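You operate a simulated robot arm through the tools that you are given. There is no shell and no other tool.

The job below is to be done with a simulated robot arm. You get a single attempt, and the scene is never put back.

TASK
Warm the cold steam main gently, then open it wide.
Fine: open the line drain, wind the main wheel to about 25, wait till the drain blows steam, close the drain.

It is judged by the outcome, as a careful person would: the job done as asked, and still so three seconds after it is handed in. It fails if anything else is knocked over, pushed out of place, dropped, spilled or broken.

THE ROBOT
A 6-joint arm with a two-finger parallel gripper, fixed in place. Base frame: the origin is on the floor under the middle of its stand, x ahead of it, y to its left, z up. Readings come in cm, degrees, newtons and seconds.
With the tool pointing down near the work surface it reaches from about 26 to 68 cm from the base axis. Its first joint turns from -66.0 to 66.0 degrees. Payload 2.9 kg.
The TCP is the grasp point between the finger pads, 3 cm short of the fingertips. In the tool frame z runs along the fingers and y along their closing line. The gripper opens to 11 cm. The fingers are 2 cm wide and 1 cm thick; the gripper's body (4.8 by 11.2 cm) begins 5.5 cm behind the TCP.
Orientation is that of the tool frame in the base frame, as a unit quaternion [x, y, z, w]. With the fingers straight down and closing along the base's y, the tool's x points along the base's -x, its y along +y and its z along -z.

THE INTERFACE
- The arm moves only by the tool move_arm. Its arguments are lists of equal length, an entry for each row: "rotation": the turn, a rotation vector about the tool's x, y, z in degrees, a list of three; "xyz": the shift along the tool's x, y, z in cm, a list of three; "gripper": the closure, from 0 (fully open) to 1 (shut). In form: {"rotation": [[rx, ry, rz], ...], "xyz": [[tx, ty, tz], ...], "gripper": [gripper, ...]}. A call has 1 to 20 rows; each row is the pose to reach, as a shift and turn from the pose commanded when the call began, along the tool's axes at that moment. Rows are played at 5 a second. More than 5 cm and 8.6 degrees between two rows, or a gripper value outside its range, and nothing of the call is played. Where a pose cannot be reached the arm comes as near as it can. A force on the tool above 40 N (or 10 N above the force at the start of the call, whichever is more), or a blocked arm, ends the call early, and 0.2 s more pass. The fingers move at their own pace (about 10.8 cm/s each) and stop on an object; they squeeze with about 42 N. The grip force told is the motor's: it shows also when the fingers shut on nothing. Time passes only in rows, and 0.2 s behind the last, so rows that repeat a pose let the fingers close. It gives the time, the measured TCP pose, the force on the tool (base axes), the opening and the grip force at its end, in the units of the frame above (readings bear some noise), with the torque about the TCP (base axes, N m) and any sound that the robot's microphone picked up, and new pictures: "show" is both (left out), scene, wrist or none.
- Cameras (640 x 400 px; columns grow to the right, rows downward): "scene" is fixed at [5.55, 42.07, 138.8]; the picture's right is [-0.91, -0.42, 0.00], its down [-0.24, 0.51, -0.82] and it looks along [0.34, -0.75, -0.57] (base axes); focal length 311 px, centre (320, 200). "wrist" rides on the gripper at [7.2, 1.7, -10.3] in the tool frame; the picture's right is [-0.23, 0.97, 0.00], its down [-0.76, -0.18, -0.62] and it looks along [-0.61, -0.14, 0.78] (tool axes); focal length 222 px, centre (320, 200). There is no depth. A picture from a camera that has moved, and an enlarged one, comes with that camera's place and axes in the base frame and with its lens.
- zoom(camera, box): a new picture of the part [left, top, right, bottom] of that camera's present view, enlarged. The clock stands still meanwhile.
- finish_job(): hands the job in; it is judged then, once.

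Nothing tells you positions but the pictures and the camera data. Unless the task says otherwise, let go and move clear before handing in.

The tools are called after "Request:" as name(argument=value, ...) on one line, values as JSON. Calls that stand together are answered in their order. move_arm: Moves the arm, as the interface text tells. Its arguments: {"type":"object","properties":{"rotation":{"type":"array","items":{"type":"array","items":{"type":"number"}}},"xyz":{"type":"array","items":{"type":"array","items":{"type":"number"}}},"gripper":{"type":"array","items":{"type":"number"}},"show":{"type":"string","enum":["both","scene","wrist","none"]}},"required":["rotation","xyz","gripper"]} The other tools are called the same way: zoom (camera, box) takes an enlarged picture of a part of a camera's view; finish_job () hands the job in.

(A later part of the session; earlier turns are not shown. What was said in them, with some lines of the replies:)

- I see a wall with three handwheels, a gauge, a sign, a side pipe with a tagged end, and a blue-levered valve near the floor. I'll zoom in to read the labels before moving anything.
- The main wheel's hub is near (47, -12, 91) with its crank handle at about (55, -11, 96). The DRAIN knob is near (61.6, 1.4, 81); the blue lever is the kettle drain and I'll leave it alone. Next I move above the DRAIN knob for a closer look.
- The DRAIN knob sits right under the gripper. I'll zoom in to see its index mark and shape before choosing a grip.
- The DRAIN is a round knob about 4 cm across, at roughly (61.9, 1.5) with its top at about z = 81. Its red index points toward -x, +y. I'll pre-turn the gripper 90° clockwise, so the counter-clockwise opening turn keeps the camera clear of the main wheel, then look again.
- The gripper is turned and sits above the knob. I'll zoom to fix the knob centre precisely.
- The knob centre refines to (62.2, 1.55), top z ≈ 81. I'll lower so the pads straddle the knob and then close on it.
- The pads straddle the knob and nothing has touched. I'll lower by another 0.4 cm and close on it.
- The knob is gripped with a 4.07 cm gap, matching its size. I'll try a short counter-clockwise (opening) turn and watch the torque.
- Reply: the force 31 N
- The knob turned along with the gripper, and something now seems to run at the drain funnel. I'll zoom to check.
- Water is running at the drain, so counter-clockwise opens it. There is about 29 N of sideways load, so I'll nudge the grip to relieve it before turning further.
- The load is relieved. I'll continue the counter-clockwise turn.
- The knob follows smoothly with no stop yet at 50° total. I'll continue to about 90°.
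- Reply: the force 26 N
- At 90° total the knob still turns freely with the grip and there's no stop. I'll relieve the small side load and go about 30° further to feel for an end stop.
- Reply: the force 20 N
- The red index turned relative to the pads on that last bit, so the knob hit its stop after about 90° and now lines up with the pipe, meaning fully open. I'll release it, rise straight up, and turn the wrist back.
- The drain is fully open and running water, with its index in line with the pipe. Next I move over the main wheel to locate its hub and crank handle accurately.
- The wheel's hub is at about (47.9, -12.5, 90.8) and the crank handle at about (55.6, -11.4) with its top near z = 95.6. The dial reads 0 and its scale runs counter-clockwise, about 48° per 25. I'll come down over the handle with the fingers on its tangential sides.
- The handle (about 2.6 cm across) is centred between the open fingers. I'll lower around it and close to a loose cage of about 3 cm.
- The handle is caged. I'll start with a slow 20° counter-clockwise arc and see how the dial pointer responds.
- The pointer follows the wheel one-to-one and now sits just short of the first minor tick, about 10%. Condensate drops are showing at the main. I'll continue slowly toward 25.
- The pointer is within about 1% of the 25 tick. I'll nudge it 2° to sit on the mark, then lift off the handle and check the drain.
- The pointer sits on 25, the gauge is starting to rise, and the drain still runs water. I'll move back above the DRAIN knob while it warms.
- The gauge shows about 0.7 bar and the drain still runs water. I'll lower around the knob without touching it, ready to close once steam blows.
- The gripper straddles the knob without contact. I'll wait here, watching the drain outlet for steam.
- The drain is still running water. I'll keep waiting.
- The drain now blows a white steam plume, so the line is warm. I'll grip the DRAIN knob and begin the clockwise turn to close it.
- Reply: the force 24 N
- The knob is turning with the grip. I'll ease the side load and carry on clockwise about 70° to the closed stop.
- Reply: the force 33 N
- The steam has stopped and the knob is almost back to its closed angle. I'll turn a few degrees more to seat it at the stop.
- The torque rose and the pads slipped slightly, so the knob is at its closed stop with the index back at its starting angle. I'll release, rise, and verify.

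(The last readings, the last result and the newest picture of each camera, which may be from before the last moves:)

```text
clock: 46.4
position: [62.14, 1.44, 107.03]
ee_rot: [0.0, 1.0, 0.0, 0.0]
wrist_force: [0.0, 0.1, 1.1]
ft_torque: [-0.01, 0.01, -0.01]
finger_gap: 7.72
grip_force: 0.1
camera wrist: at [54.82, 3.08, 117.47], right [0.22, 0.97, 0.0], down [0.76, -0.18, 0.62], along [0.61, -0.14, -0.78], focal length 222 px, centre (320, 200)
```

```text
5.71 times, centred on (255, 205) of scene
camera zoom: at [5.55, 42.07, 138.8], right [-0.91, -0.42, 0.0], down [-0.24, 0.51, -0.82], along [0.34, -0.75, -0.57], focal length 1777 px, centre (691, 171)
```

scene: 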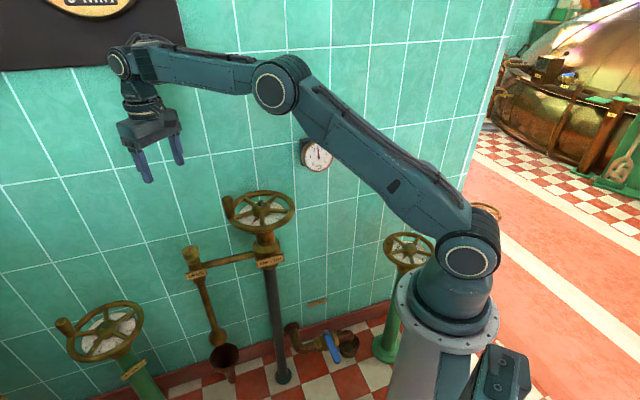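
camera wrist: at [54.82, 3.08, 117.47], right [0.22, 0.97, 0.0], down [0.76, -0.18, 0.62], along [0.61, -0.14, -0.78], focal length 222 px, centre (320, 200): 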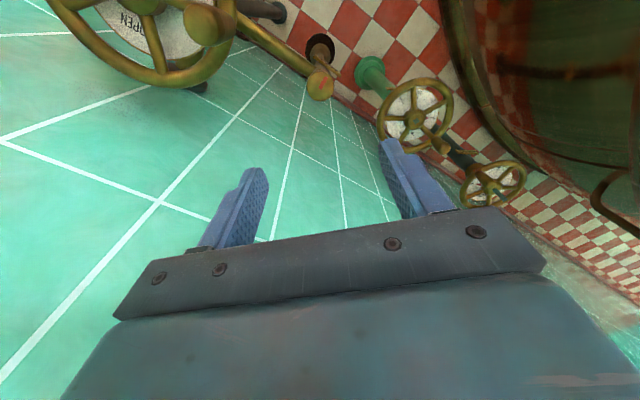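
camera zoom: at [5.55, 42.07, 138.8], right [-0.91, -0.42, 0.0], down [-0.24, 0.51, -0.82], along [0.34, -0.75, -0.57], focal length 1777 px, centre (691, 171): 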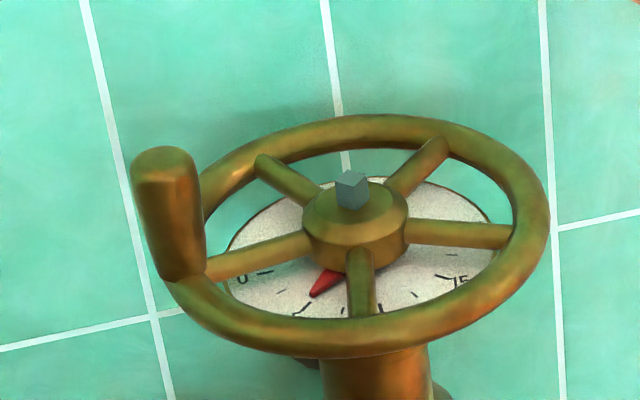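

The drain is closed and dry, the gauge reads about 2.4 bar, and the wheel still shows 25. Next I return over the crank handle, near (52.4, -6.2), to open the main wide.

Request:
move_arm(rotation=[[0, 0, -7.7], [0, 0, -15.4], [0, 0, -23.1], [0, 0, -30.8], [0, 0, -38.5], [0, 0, -46.2], [0, 0, -54], [0, 0, -54]], xyz=[[1.4, -1.1, 0], [2.8, -2.2, 0], [4.2, -3.3, 0], [5.6, -4.4, 0.5], [7, -5.5, 1], [8.4, -6.6, 2], [9.7, -7.65, 3], [9.7, -7.65, 5]], gripper=[0.3, 0.3, 0.3, 0.4, 0.45, 0.45, 0.45, 0.45])

Request:
zoom(camera="wrist", box=[200, 0, 440, 150])

```text
clock: 48.2
position: [52.27, -6.3, 102.05]
ee_rot: [-0.454, 0.891, 0.0, 0.001]
wrist_force: [0.2, 1.3, -0.8]
ft_torque: [0.0, 0.02, -0.02]
finger_gap: 6.06
grip_force: 0.2
camera wrist: at [46.78, -11.18, 112.54], right [-0.66, 0.76, 0.0], down [0.59, 0.51, 0.62], along [0.47, 0.41, -0.78], focal length 222 px, centre (320, 200)
```

scene: 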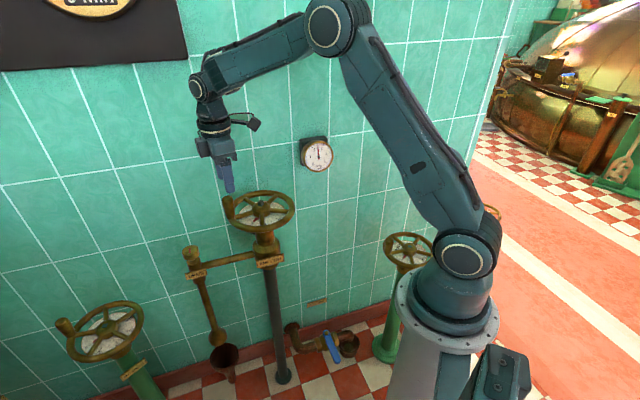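
wrist: 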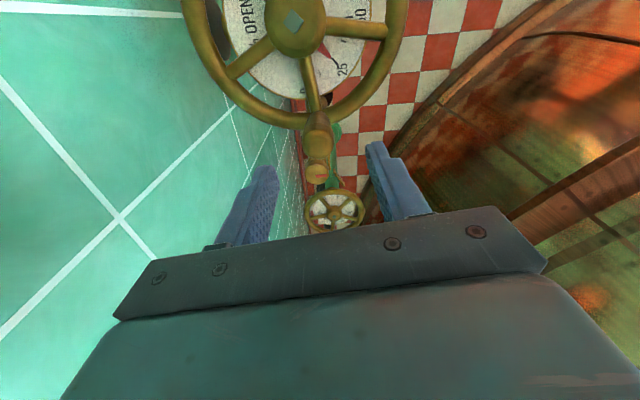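

```text
2.67 times, centred on (320, 75) of wrist
camera zoom: at [46.78, -11.18, 112.54], right [-0.66, 0.76, 0.0], down [0.59, 0.51, 0.62], along [0.47, 0.41, -0.78], focal length 592 px, centre (320, 533)
```

zoom: 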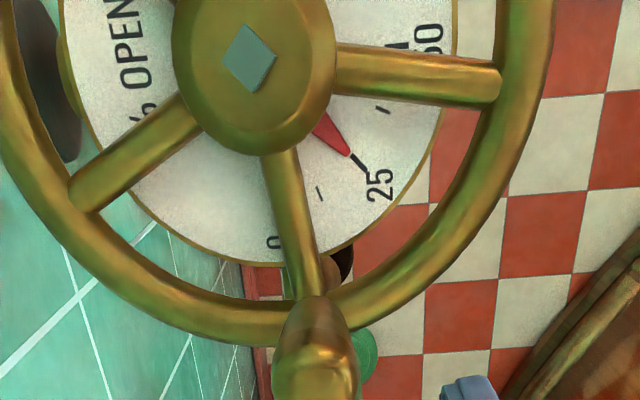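

The handle is right under the gripper, within about 0.4 cm. I'll lower around it and form the loose cage again.

Request:
move_arm(rotation=[[0, 0, 0], [0, 0, 0], [0, 0, 0], [0, 0, 0], [0, 0, 0], [0, 0, 0]], xyz=[[-0.15, -0.2, 2.5], [-0.15, -0.2, 5], [-0.15, -0.2, 7], [-0.15, -0.2, 7], [-0.15, -0.2, 7], [-0.15, -0.2, 7]], gripper=[0.45, 0.45, 0.45, 0.6, 0.72, 0.72], show="wrist")

```text
clock: 49.6
position: [52.87, -6.21, 95.11]
ee_rot: [-0.454, 0.891, -0.001, -0.001]
wrist_force: [1.1, 0.1, 0.5]
ft_torque: [-0.01, -0.01, 0.01]
finger_gap: 3.1
grip_force: 0.1
camera wrist: at [47.14, -11.08, 105.46], right [-0.65, 0.76, 0.0], down [0.59, 0.51, 0.62], along [0.47, 0.41, -0.78], focal length 222 px, centre (320, 200)
```

wrist: 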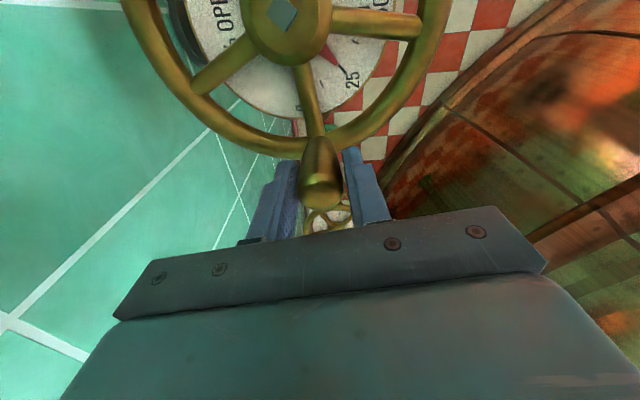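

The handle is caged again. I'll wind counter-clockwise through about 52° for the first stage toward fully open.

Request:
move_arm(rotation=[[0, 0, -4], [0, 0, -8], [0, 0, -12], [0, 0, -16], [0, 0, -20], [0, 0, -24], [0, 0, -28], [0, 0, -32], [0, 0, -36], [0, 0, -40], [0, 0, -44], [0, 0, -48], [0, 0, -52], [0, 0, -52]], xyz=[[0.02, 0.56, 0], [0.08, 1.11, 0], [0.17, 1.66, 0], [0.31, 2.21, 0], [0.48, 2.74, 0], [0.69, 3.25, 0], [0.94, 3.76, 0], [1.22, 4.24, 0], [1.53, 4.7, 0], [1.87, 5.14, 0], [2.25, 5.56, 0], [2.65, 5.95, 0], [3.07, 6.3, 0], [3.07, 6.3, 0]], gripper=[0.72, 0.72, 0.72, 0.72, 0.72, 0.72, 0.72, 0.72, 0.72, 0.72, 0.72, 0.72, 0.72, 0.72])

Request:
zoom(camera="scene", box=[200, 150, 310, 240])

Request:
zoom(camera="scene", box=[280, 120, 360, 170])

```text
clock: 52.6
position: [45.81, -4.88, 95.14]
ee_rot: [0.799, -0.601, 0.0, -0.002]
wrist_force: [3.1, 2.8, 1.0]
ft_torque: [0.04, -0.09, 0.0]
finger_gap: 3.28
grip_force: 1.7
camera wrist: at [46.18, -12.4, 105.5], right [-1.0, -0.05, 0.0], down [-0.04, 0.78, 0.62], along [-0.03, 0.62, -0.78], focal length 222 px, centre (320, 200)
```

scene: 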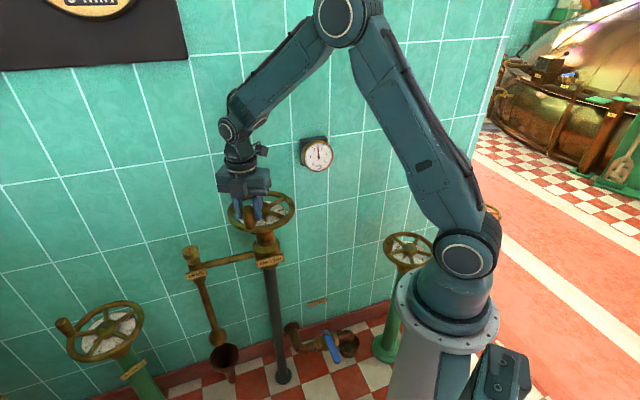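
wrist: 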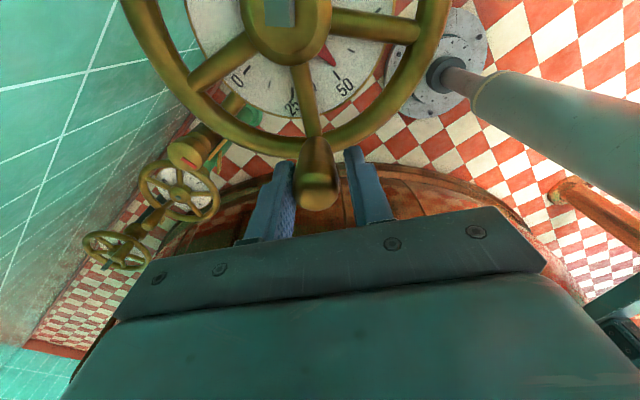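

```text
4.44 times, centred on (255, 195) of scene
camera zoom: at [5.56, 42.08, 138.8], right [-0.91, -0.42, 0.0], down [-0.24, 0.51, -0.82], along [0.34, -0.75, -0.57], focal length 1382 px, centre (609, 222)
```

zoom: 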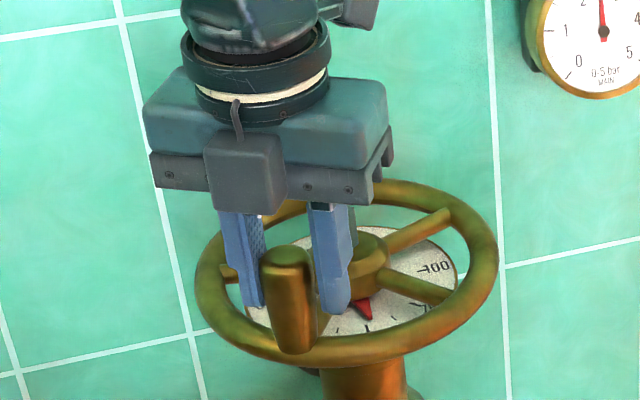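

```text
8.00 times, centred on (320, 145) of scene
camera zoom: at [5.56, 42.08, 138.8], right [-0.91, -0.42, 0.0], down [-0.24, 0.51, -0.82], along [0.34, -0.75, -0.57], focal length 2488 px, centre (320, 640)
```

zoom: 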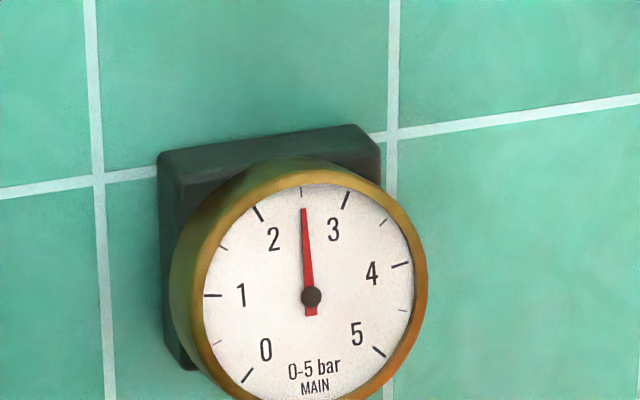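

The pointer is now about 50 and the gauge holds 2.5 bar. To stay well inside wrist limits, I'll lift off the handle, spin the wrist 180° and re-cage from the other side.

Request:
move_arm(rotation=[[0, 0, 0], [0, 0, 0], [0, 0, 0], [0, 0, 0], [0, 0, 0], [0, 0, 8.4], [0, 0, 16.8], [0, 0, 25.2], [0, 0, 33.6], [0, 0, 42], [0, 0, 50.4], [0, 0, 58.8], [0, 0, 67.2], [0, 0, 75.6], [0, 0, 84], [0, 0, 92.4], [0, 0, 100.8], [0, 0, 109.2], [0, 0, 117.6], [0, 0, 126]], xyz=[[0, -0.2, 0], [0, -0.2, 0], [0, -0.2, -3], [0, -0.2, -6], [0, -0.2, -9], [0, -0.2, -9], [0, -0.2, -9], [0, -0.2, -9], [0, -0.2, -9], [0, -0.2, -9], [0, -0.2, -9], [0, -0.2, -9], [0, -0.2, -9], [0, -0.2, -9], [0, -0.2, -9], [0, -0.2, -9], [0, -0.2, -9], [0, -0.2, -9], [0, -0.2, -9], [0, -0.2, -9]], gripper=[0.6, 0.5, 0.45, 0.45, 0.45, 0.45, 0.45, 0.45, 0.45, 0.45, 0.45, 0.45, 0.45, 0.45, 0.45, 0.45, 0.45, 0.45, 0.45, 0.45], show="scene")

```text
clock: 56.8
position: [46.04, -5.02, 104.12]
ee_rot: [0.174, 0.985, 0.0, 0.001]
wrist_force: [0.3, -0.1, 0.2]
ft_torque: [-0.01, 0.0, 0.02]
finger_gap: 6.02
grip_force: 0.0
```

scene: 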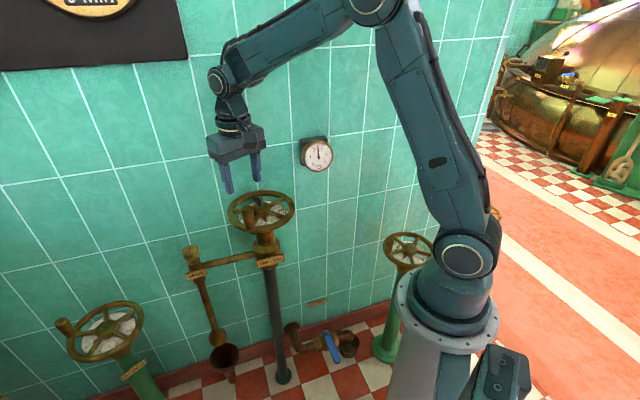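

The wheel stayed put and the wrist is swinging around as planned. I'll complete the turn and look at the handle.

Request:
move_arm(rotation=[[0, 0, 8], [0, 0, 16], [0, 0, 24], [0, 0, 32], [0, 0, 40], [0, 0, 48], [0, 0, 56], [0, 0, 56]], xyz=[[0, 0, 0], [0, 0, 0], [0, 0, 0], [0, 0, 0], [0, 0, 0], [0, 0, 0], [0, 0, 0], [0, 0, 1]], gripper=[0.45, 0.45, 0.45, 0.45, 0.45, 0.45, 0.45, 0.45])

Request:
zoom(camera="wrist", box=[200, 50, 440, 200])

Request:
zoom(camera="scene", box=[200, 150, 310, 240])

```text
clock: 58.6
position: [46.1, -4.97, 103.08]
ee_rot: [0.616, 0.787, 0.0, -0.001]
wrist_force: [0.5, 0.0, -0.6]
ft_torque: [-0.01, -0.03, 0.0]
finger_gap: 6.04
grip_force: 0.0
camera wrist: at [45.84, 2.54, 113.53], right [1.0, 0.01, 0.0], down [0.01, -0.78, 0.62], along [0.01, -0.62, -0.78], focal length 222 px, centre (320, 200)
```

scene: 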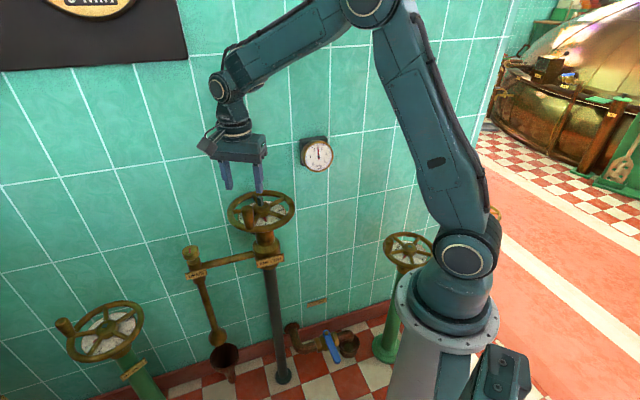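
wrist: 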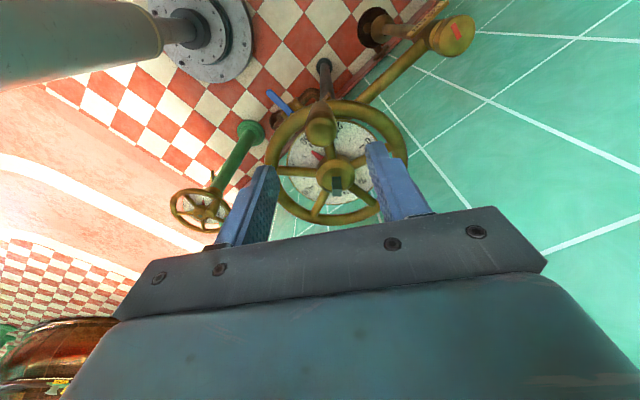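

```text
2.67 times, centred on (320, 125) of wrist
camera zoom: at [45.84, 2.54, 113.53], right [1.0, 0.01, 0.0], down [0.01, -0.78, 0.62], along [0.01, -0.62, -0.78], focal length 592 px, centre (320, 400)
```

zoom: 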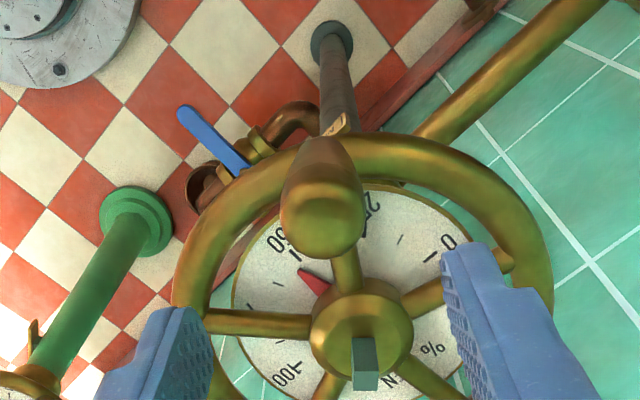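

```text
4.44 times, centred on (255, 195) of scene
camera zoom: at [5.55, 42.07, 138.8], right [-0.91, -0.42, 0.0], down [-0.24, 0.51, -0.82], along [0.34, -0.75, -0.57], focal length 1382 px, centre (609, 222)
```

zoom: 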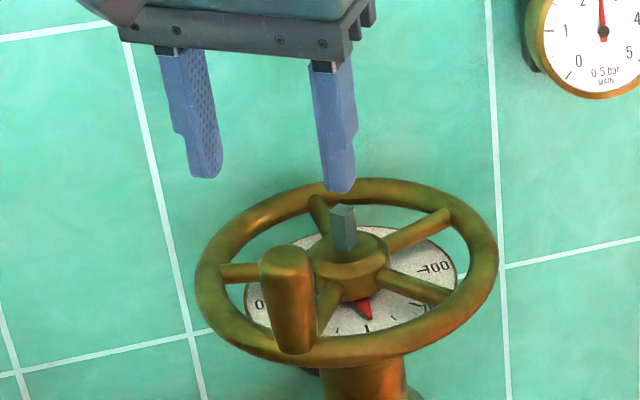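

The handle is centred between the fingers in the flipped orientation. I'll lower and cage it again.

Request:
move_arm(rotation=[[0, 0, 0], [0, 0, 0], [0, 0, 0], [0, 0, 0], [0, 0, 0], [0, 0, 0]], xyz=[[0.15, 0, 3], [0.15, 0, 6], [0.15, 0, 8], [0.15, 0, 8], [0.15, 0, 8], [0.15, 0, 8]], gripper=[0.45, 0.45, 0.45, 0.6, 0.72, 0.72], show="wrist")

```text
clock: 60.0
position: [46.03, -4.8, 95.04]
ee_rot: [0.616, 0.788, 0.0, 0.0]
wrist_force: [-0.1, 0.1, 0.8]
ft_torque: [0.01, -0.01, 0.0]
finger_gap: 3.09
grip_force: 0.0
camera wrist: at [45.8, 2.66, 105.46], right [1.0, 0.02, 0.0], down [0.01, -0.78, 0.62], along [0.01, -0.62, -0.78], focal length 222 px, centre (320, 200)
```

wrist: 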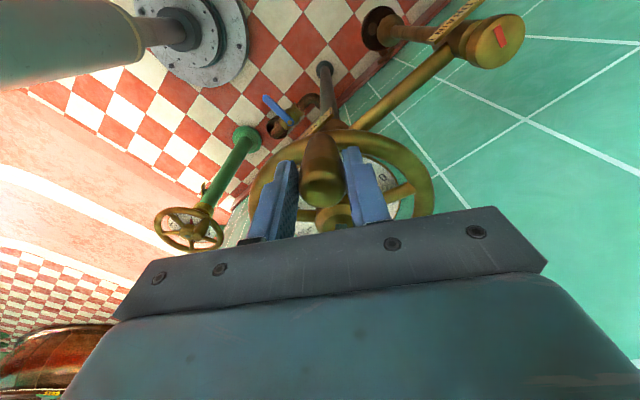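

The handle is caged. I'll wind a further 60° counter-clockwise.

Request:
move_arm(rotation=[[0, 0, -4], [0, 0, -8], [0, 0, -12], [0, 0, -16], [0, 0, -20], [0, 0, -24], [0, 0, -28], [0, 0, -32], [0, 0, -36], [0, 0, -40], [0, 0, -44], [0, 0, -48], [0, 0, -52], [0, 0, -56], [0, 0, -60], [0, 0, -60]], xyz=[[-0.02, -0.56, 0], [-0.08, -1.11, 0], [-0.17, -1.66, 0], [-0.31, -2.21, 0], [-0.48, -2.74, 0], [-0.69, -3.25, 0], [-0.94, -3.76, 0], [-1.22, -4.24, 0], [-1.53, -4.7, 0], [-1.87, -5.14, 0], [-2.25, -5.56, 0], [-2.65, -5.95, 0], [-3.07, -6.3, 0], [-3.53, -6.63, 0], [-4, -6.93, 0], [-4, -6.93, 0]], gripper=[0.72, 0.72, 0.72, 0.72, 0.72, 0.72, 0.72, 0.72, 0.72, 0.72, 0.72, 0.72, 0.72, 0.72, 0.72, 0.72])

Request:
zoom(camera="scene", box=[200, 150, 310, 240])

Request:
zoom(camera="scene", box=[280, 120, 360, 170])

```text
clock: 63.4
position: [40.3, -10.4, 95.17]
ee_rot: [0.139, 0.99, -0.001, 0.0]
wrist_force: [-0.3, 4.0, -0.3]
ft_torque: [0.14, 0.01, 0.05]
finger_gap: 3.28
grip_force: 1.7
camera wrist: at [33.66, -6.71, 105.49], right [0.49, 0.87, 0.0], down [0.68, -0.38, 0.62], along [0.54, -0.3, -0.78], focal length 222 px, centre (320, 200)
```

scene: 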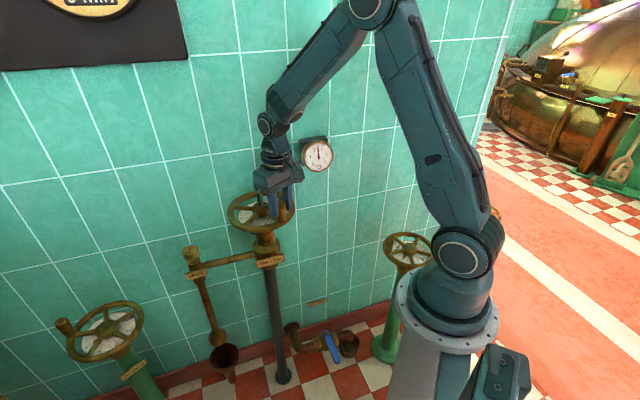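
wrist: 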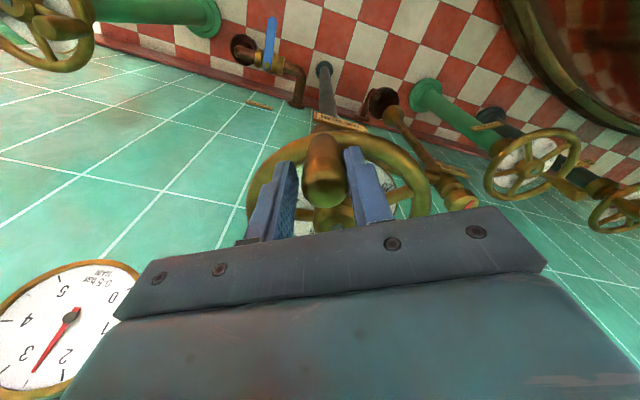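

```text
4.44 times, centred on (255, 195) of scene
camera zoom: at [5.55, 42.08, 138.8], right [-0.91, -0.42, 0.0], down [-0.24, 0.51, -0.82], along [0.34, -0.75, -0.57], focal length 1382 px, centre (609, 222)
```

zoom: 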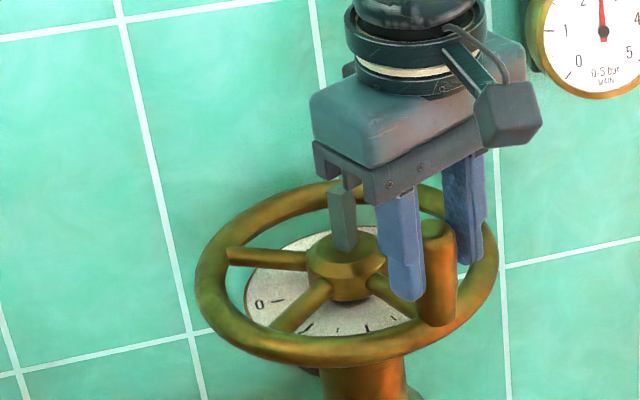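

```text
8.00 times, centred on (320, 145) of scene
camera zoom: at [5.55, 42.08, 138.8], right [-0.91, -0.42, 0.0], down [-0.24, 0.51, -0.82], along [0.34, -0.75, -0.57], focal length 2488 px, centre (320, 640)
```

zoom: 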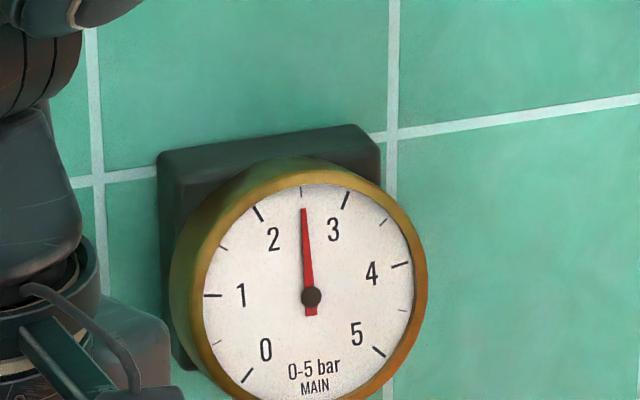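

The wheel is around 80% open and the gauge is steady at 2.5 bar. I'll wind about 30° more, then finish in finer steps.

Request:
move_arm(rotation=[[0, 0, -4], [0, 0, -8], [0, 0, -12], [0, 0, -16], [0, 0, -20], [0, 0, -24], [0, 0, -28], [0, 0, -30], [0, 0, -30]], xyz=[[-0.02, -0.56, 0], [-0.08, -1.11, 0], [-0.17, -1.66, 0], [-0.31, -2.21, 0], [-0.48, -2.74, 0], [-0.69, -3.25, 0], [-0.94, -3.76, 0], [-1.07, -4.0, 0], [-1.07, -4.0, 0]], gripper=[0.72, 0.72, 0.72, 0.72, 0.72, 0.72, 0.72, 0.72, 0.72])

Request:
zoom(camera="scene", box=[200, 150, 310, 240])

Request:
zoom(camera="wrist", box=[220, 100, 460, 240])

```text
clock: 65.4
position: [40.03, -14.47, 95.07]
ee_rot: [-0.122, 0.993, 0.001, 0.0]
wrist_force: [-2.0, 7.8, -0.6]
ft_torque: [0.11, 0.04, -0.05]
finger_gap: 3.56
grip_force: 4.5
camera wrist: at [32.57, -14.54, 105.57], right [-0.02, 1.0, 0.0], down [0.78, 0.01, 0.62], along [0.62, 0.01, -0.78], focal length 222 px, centre (320, 200)
```

scene: 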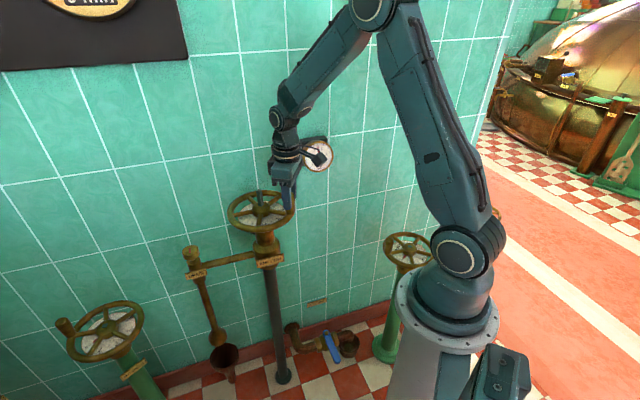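
wrist: 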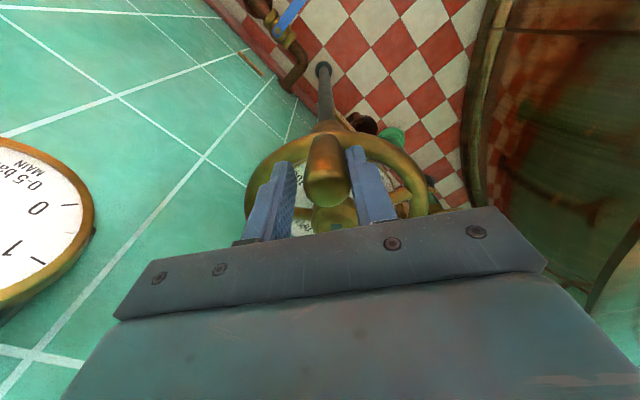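

```text
4.44 times, centred on (255, 195) of scene
camera zoom: at [5.55, 42.09, 138.8], right [-0.91, -0.42, 0.0], down [-0.24, 0.51, -0.82], along [0.34, -0.75, -0.57], focal length 1382 px, centre (609, 222)
```

zoom: 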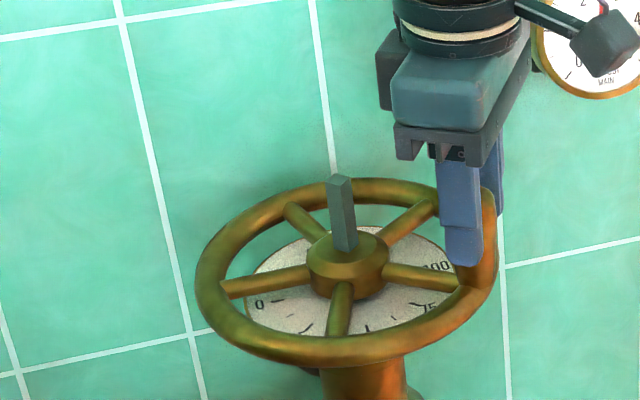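

```text
2.67 times, centred on (340, 170) of wrist
camera zoom: at [32.57, -14.54, 105.57], right [-0.02, 1.0, 0.0], down [0.78, 0.01, 0.62], along [0.62, 0.01, -0.78], focal length 592 px, centre (267, 280)
```

zoom: 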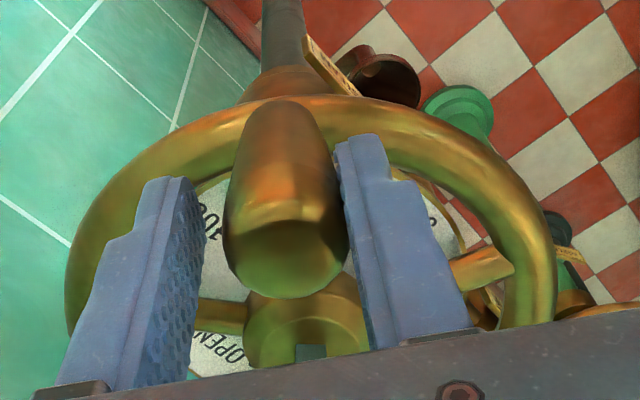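

The wheel is past about 92% and resistance is rising slightly. I'll continue in fine steps and feel for the fully-open stop.

Request:
move_arm(rotation=[[0, 0, -1.5], [0, 0, -3], [0, 0, -4.5], [0, 0, -6], [0, 0, -7.5], [0, 0, -9], [0, 0, -10.5], [0, 0, -10.5]], xyz=[[0, -0.21, 0], [-0.01, -0.42, 0], [-0.02, -0.63, 0], [-0.04, -0.84, 0], [-0.07, -1.05, 0], [-0.1, -1.25, 0], [-0.13, -1.46, 0], [-0.13, -1.46, 0]], gripper=[0.72, 0.72, 0.72, 0.72, 0.72, 0.72, 0.72, 0.72])

Request:
zoom(camera="scene", box=[200, 150, 310, 240])

Request:
zoom(camera="wrist", box=[220, 100, 460, 240])

```text
clock: 66.7
position: [40.29, -14.75, 95.03]
ee_rot: [-0.2, 0.98, 0.008, -0.001]
wrist_force: [-5.9, 24.4, 7.3]
ft_torque: [0.19, 0.37, -0.08]
finger_gap: 4.28
grip_force: 12.2
stopped in row 6: the force on the tool passed its limit at 41 N (the readings are from after the stop); the commanded pose is now the measured one
camera wrist: at [33.03, -16.16, 105.44], right [-0.17, 0.98, 0.02], down [0.77, 0.13, 0.62], along [0.61, 0.12, -0.78], focal length 222 px, centre (320, 200)
```

scene: 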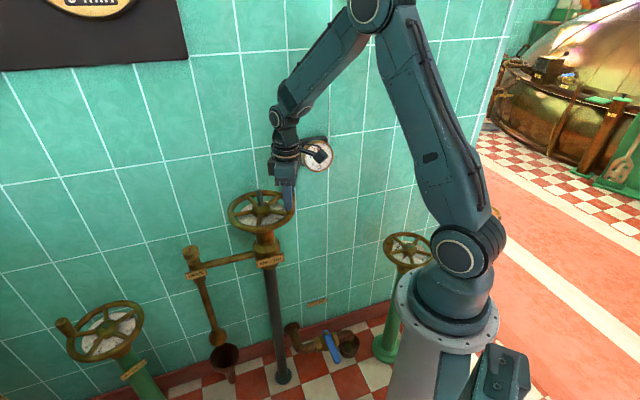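
wrist: 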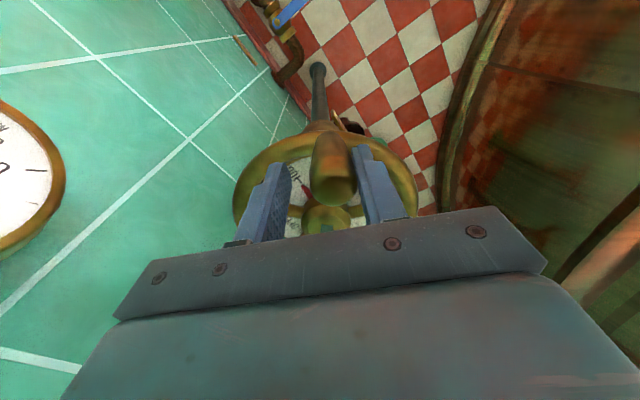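

```text
4.44 times, centred on (255, 195) of scene
camera zoom: at [5.53, 42.14, 138.78], right [-0.91, -0.42, 0.0], down [-0.24, 0.51, -0.82], along [0.34, -0.75, -0.57], focal length 1382 px, centre (609, 222)
```

zoom: 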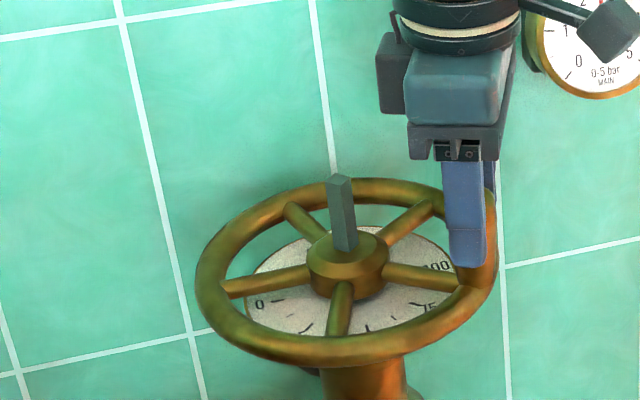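

```text
2.67 times, centred on (340, 170) of wrist
camera zoom: at [33.03, -16.16, 105.44], right [-0.17, 0.98, 0.02], down [0.77, 0.13, 0.62], along [0.61, 0.12, -0.78], focal length 592 px, centre (267, 280)
```

zoom: 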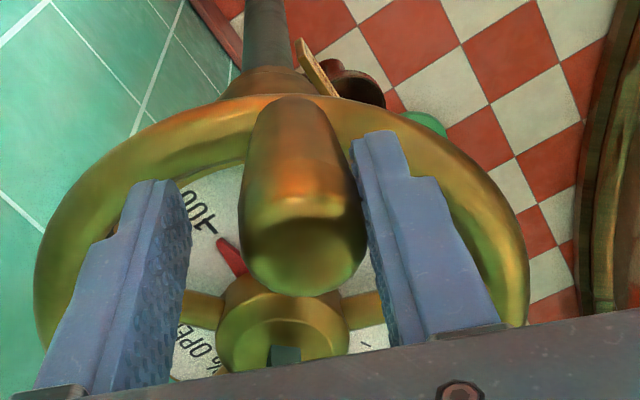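

The wheel has hit its stop, with the red pointer on 100 and the force limit tripped. I'll open the fingers, lift straight up and inspect.

Request:
move_arm(rotation=[[0, 0, 0], [0, 0, 0], [0, 0, 0], [0, 0, 0], [0, 0, 0], [0, 0, 0], [0, 0, 0], [0, 0, 0]], xyz=[[0, 0.2, 0], [0, 0.5, 0], [0, 0.5, 0], [0, 0.5, -3], [0, 0.5, -6], [0, 0.5, -10], [0, 0.5, -14], [0, 0.5, -14]], gripper=[0.5, 0.4, 0.4, 0.4, 0.4, 0.4, 0.4, 0.4])

Request:
zoom(camera="scene", box=[200, 150, 310, 240])

Request:
zoom(camera="wrist", box=[200, 60, 460, 220])

```text
clock: 68.5
position: [40.3, -14.84, 109.08]
ee_rot: [-0.196, 0.981, 0.005, 0.0]
wrist_force: [0.4, 0.5, -0.3]
ft_torque: [0.0, 0.0, -0.01]
finger_gap: 6.62
grip_force: 0.1
camera wrist: at [33.01, -16.13, 119.48], right [-0.17, 0.99, 0.01], down [0.77, 0.12, 0.62], along [0.61, 0.11, -0.78], focal length 222 px, centre (320, 200)
```

scene: 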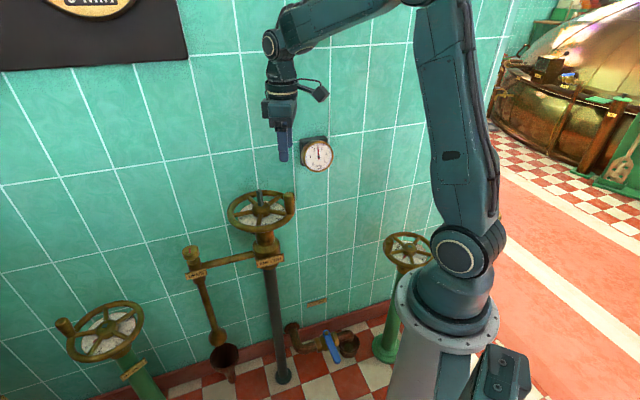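
wrist: 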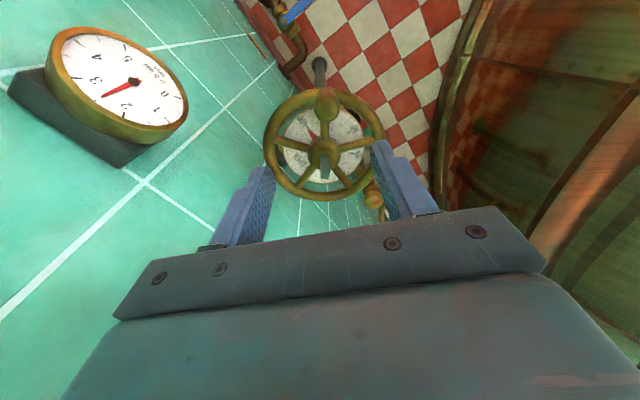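

```text
4.44 times, centred on (255, 195) of scene
camera zoom: at [5.55, 42.07, 138.8], right [-0.91, -0.42, 0.0], down [-0.24, 0.51, -0.82], along [0.34, -0.75, -0.57], focal length 1382 px, centre (609, 222)
```

zoom: 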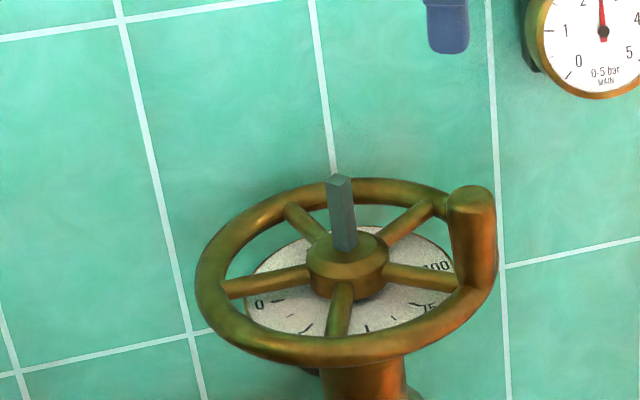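

```text
2.46 times, centred on (330, 140) of wrist
camera zoom: at [33.01, -16.13, 119.48], right [-0.17, 0.99, 0.01], down [0.77, 0.12, 0.62], along [0.61, 0.11, -0.78], focal length 547 px, centre (295, 348)
```

zoom: 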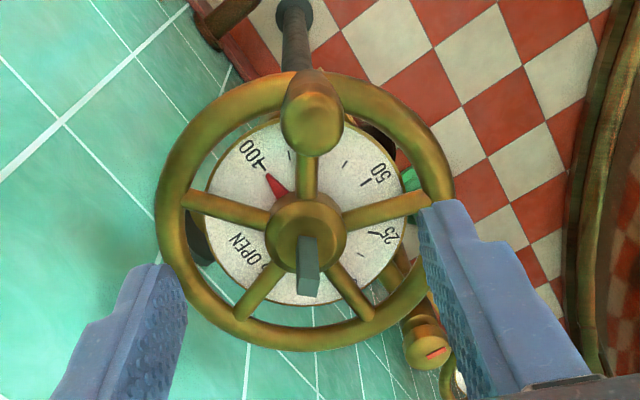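

The pointer sits on 100, the gauge holds about 2.5 bar, and the arm is clear above the wheel. I'll do one last check of the drain and surroundings before handing in.

Request:
move_arm(rotation=[[0, 0, 0], [0, 0, 0], [0, 0, 0], [0, 0, 0], [0, 0, 0]], xyz=[[0, 1, -1], [0, 3, -2], [0, 5, -3], [0, 6, -3], [0, 6, -3]], gripper=[0.3, 0.2, 0.1, 0, 0])

Request:
zoom(camera="scene", box=[160, 225, 360, 390])

Request:
zoom(camera="scene", box=[280, 120, 360, 170])

```text
clock: 69.7
position: [38.02, -9.33, 112.16]
ee_rot: [-0.196, 0.981, 0.005, 0.001]
wrist_force: [-0.3, -0.8, 0.3]
ft_torque: [0.0, 0.0, 0.02]
finger_gap: 11.03
grip_force: 0.0
camera wrist: at [30.64, -10.55, 122.47], right [-0.17, 0.99, 0.01], down [0.77, 0.12, 0.62], along [0.61, 0.11, -0.78], focal length 222 px, centre (320, 200)
```

scene: 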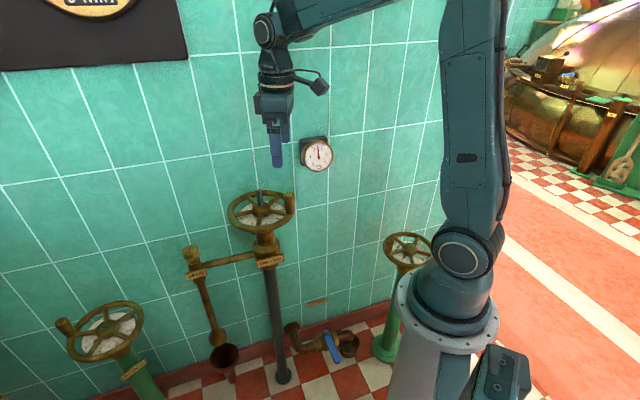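
wrist: 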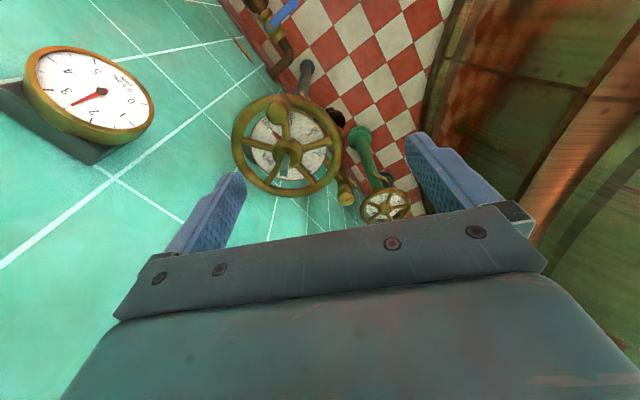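

```text
2.42 times, centred on (260, 308) of scene
camera zoom: at [5.55, 42.07, 138.8], right [-0.91, -0.42, 0.0], down [-0.24, 0.51, -0.82], along [0.34, -0.75, -0.57], focal length 754 px, centre (466, -61)
```

zoom: 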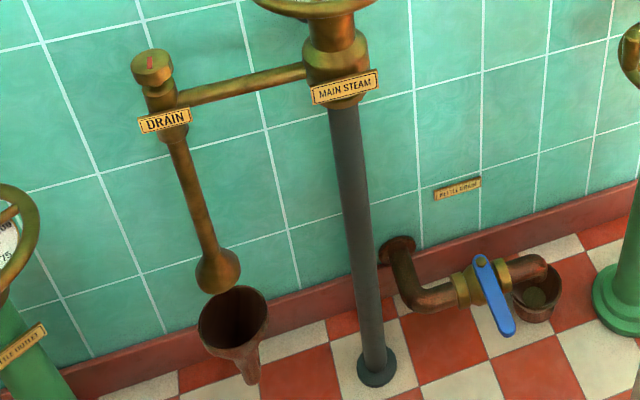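

```text
8.00 times, centred on (320, 145) of scene
camera zoom: at [5.55, 42.07, 138.8], right [-0.91, -0.42, 0.0], down [-0.24, 0.51, -0.82], along [0.34, -0.75, -0.57], focal length 2488 px, centre (320, 640)
```

zoom: 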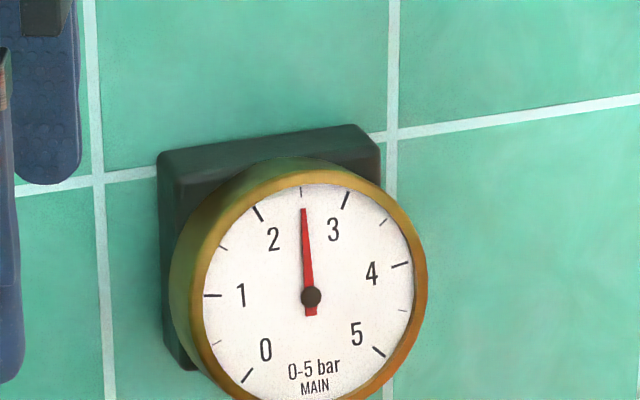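

The drain is closed and dry, the main wheel is at 100, the gauge is steady at about 2.5 bar, and the other valves look untouched. The arm is clear, so I'm handing the job in.

Request:
finish_job()

```text
The job is handed in.
```

The steam main was warmed gently and is now wide open, and I've handed the job in.

- **Warming:** I opened the line drain fully and it ran water. I then wound the main wheel to 25 and waited. About 11 to 13 seconds after it reached 25, the drain was blowing steam.
- **Drain:** I turned it back to its closed stop. The red mark is at its starting angle and the outlet is dry.
- **Main wheel:** I wound it to its fully open stop, with the pointer on 100. The main gauge has held at about 2.5 bar since before the final opening.

The kettle drain and the kettle outlet wheel were not touched. Nothing looked knocked or moved in the last pictures, and the arm is clear above the wheel.
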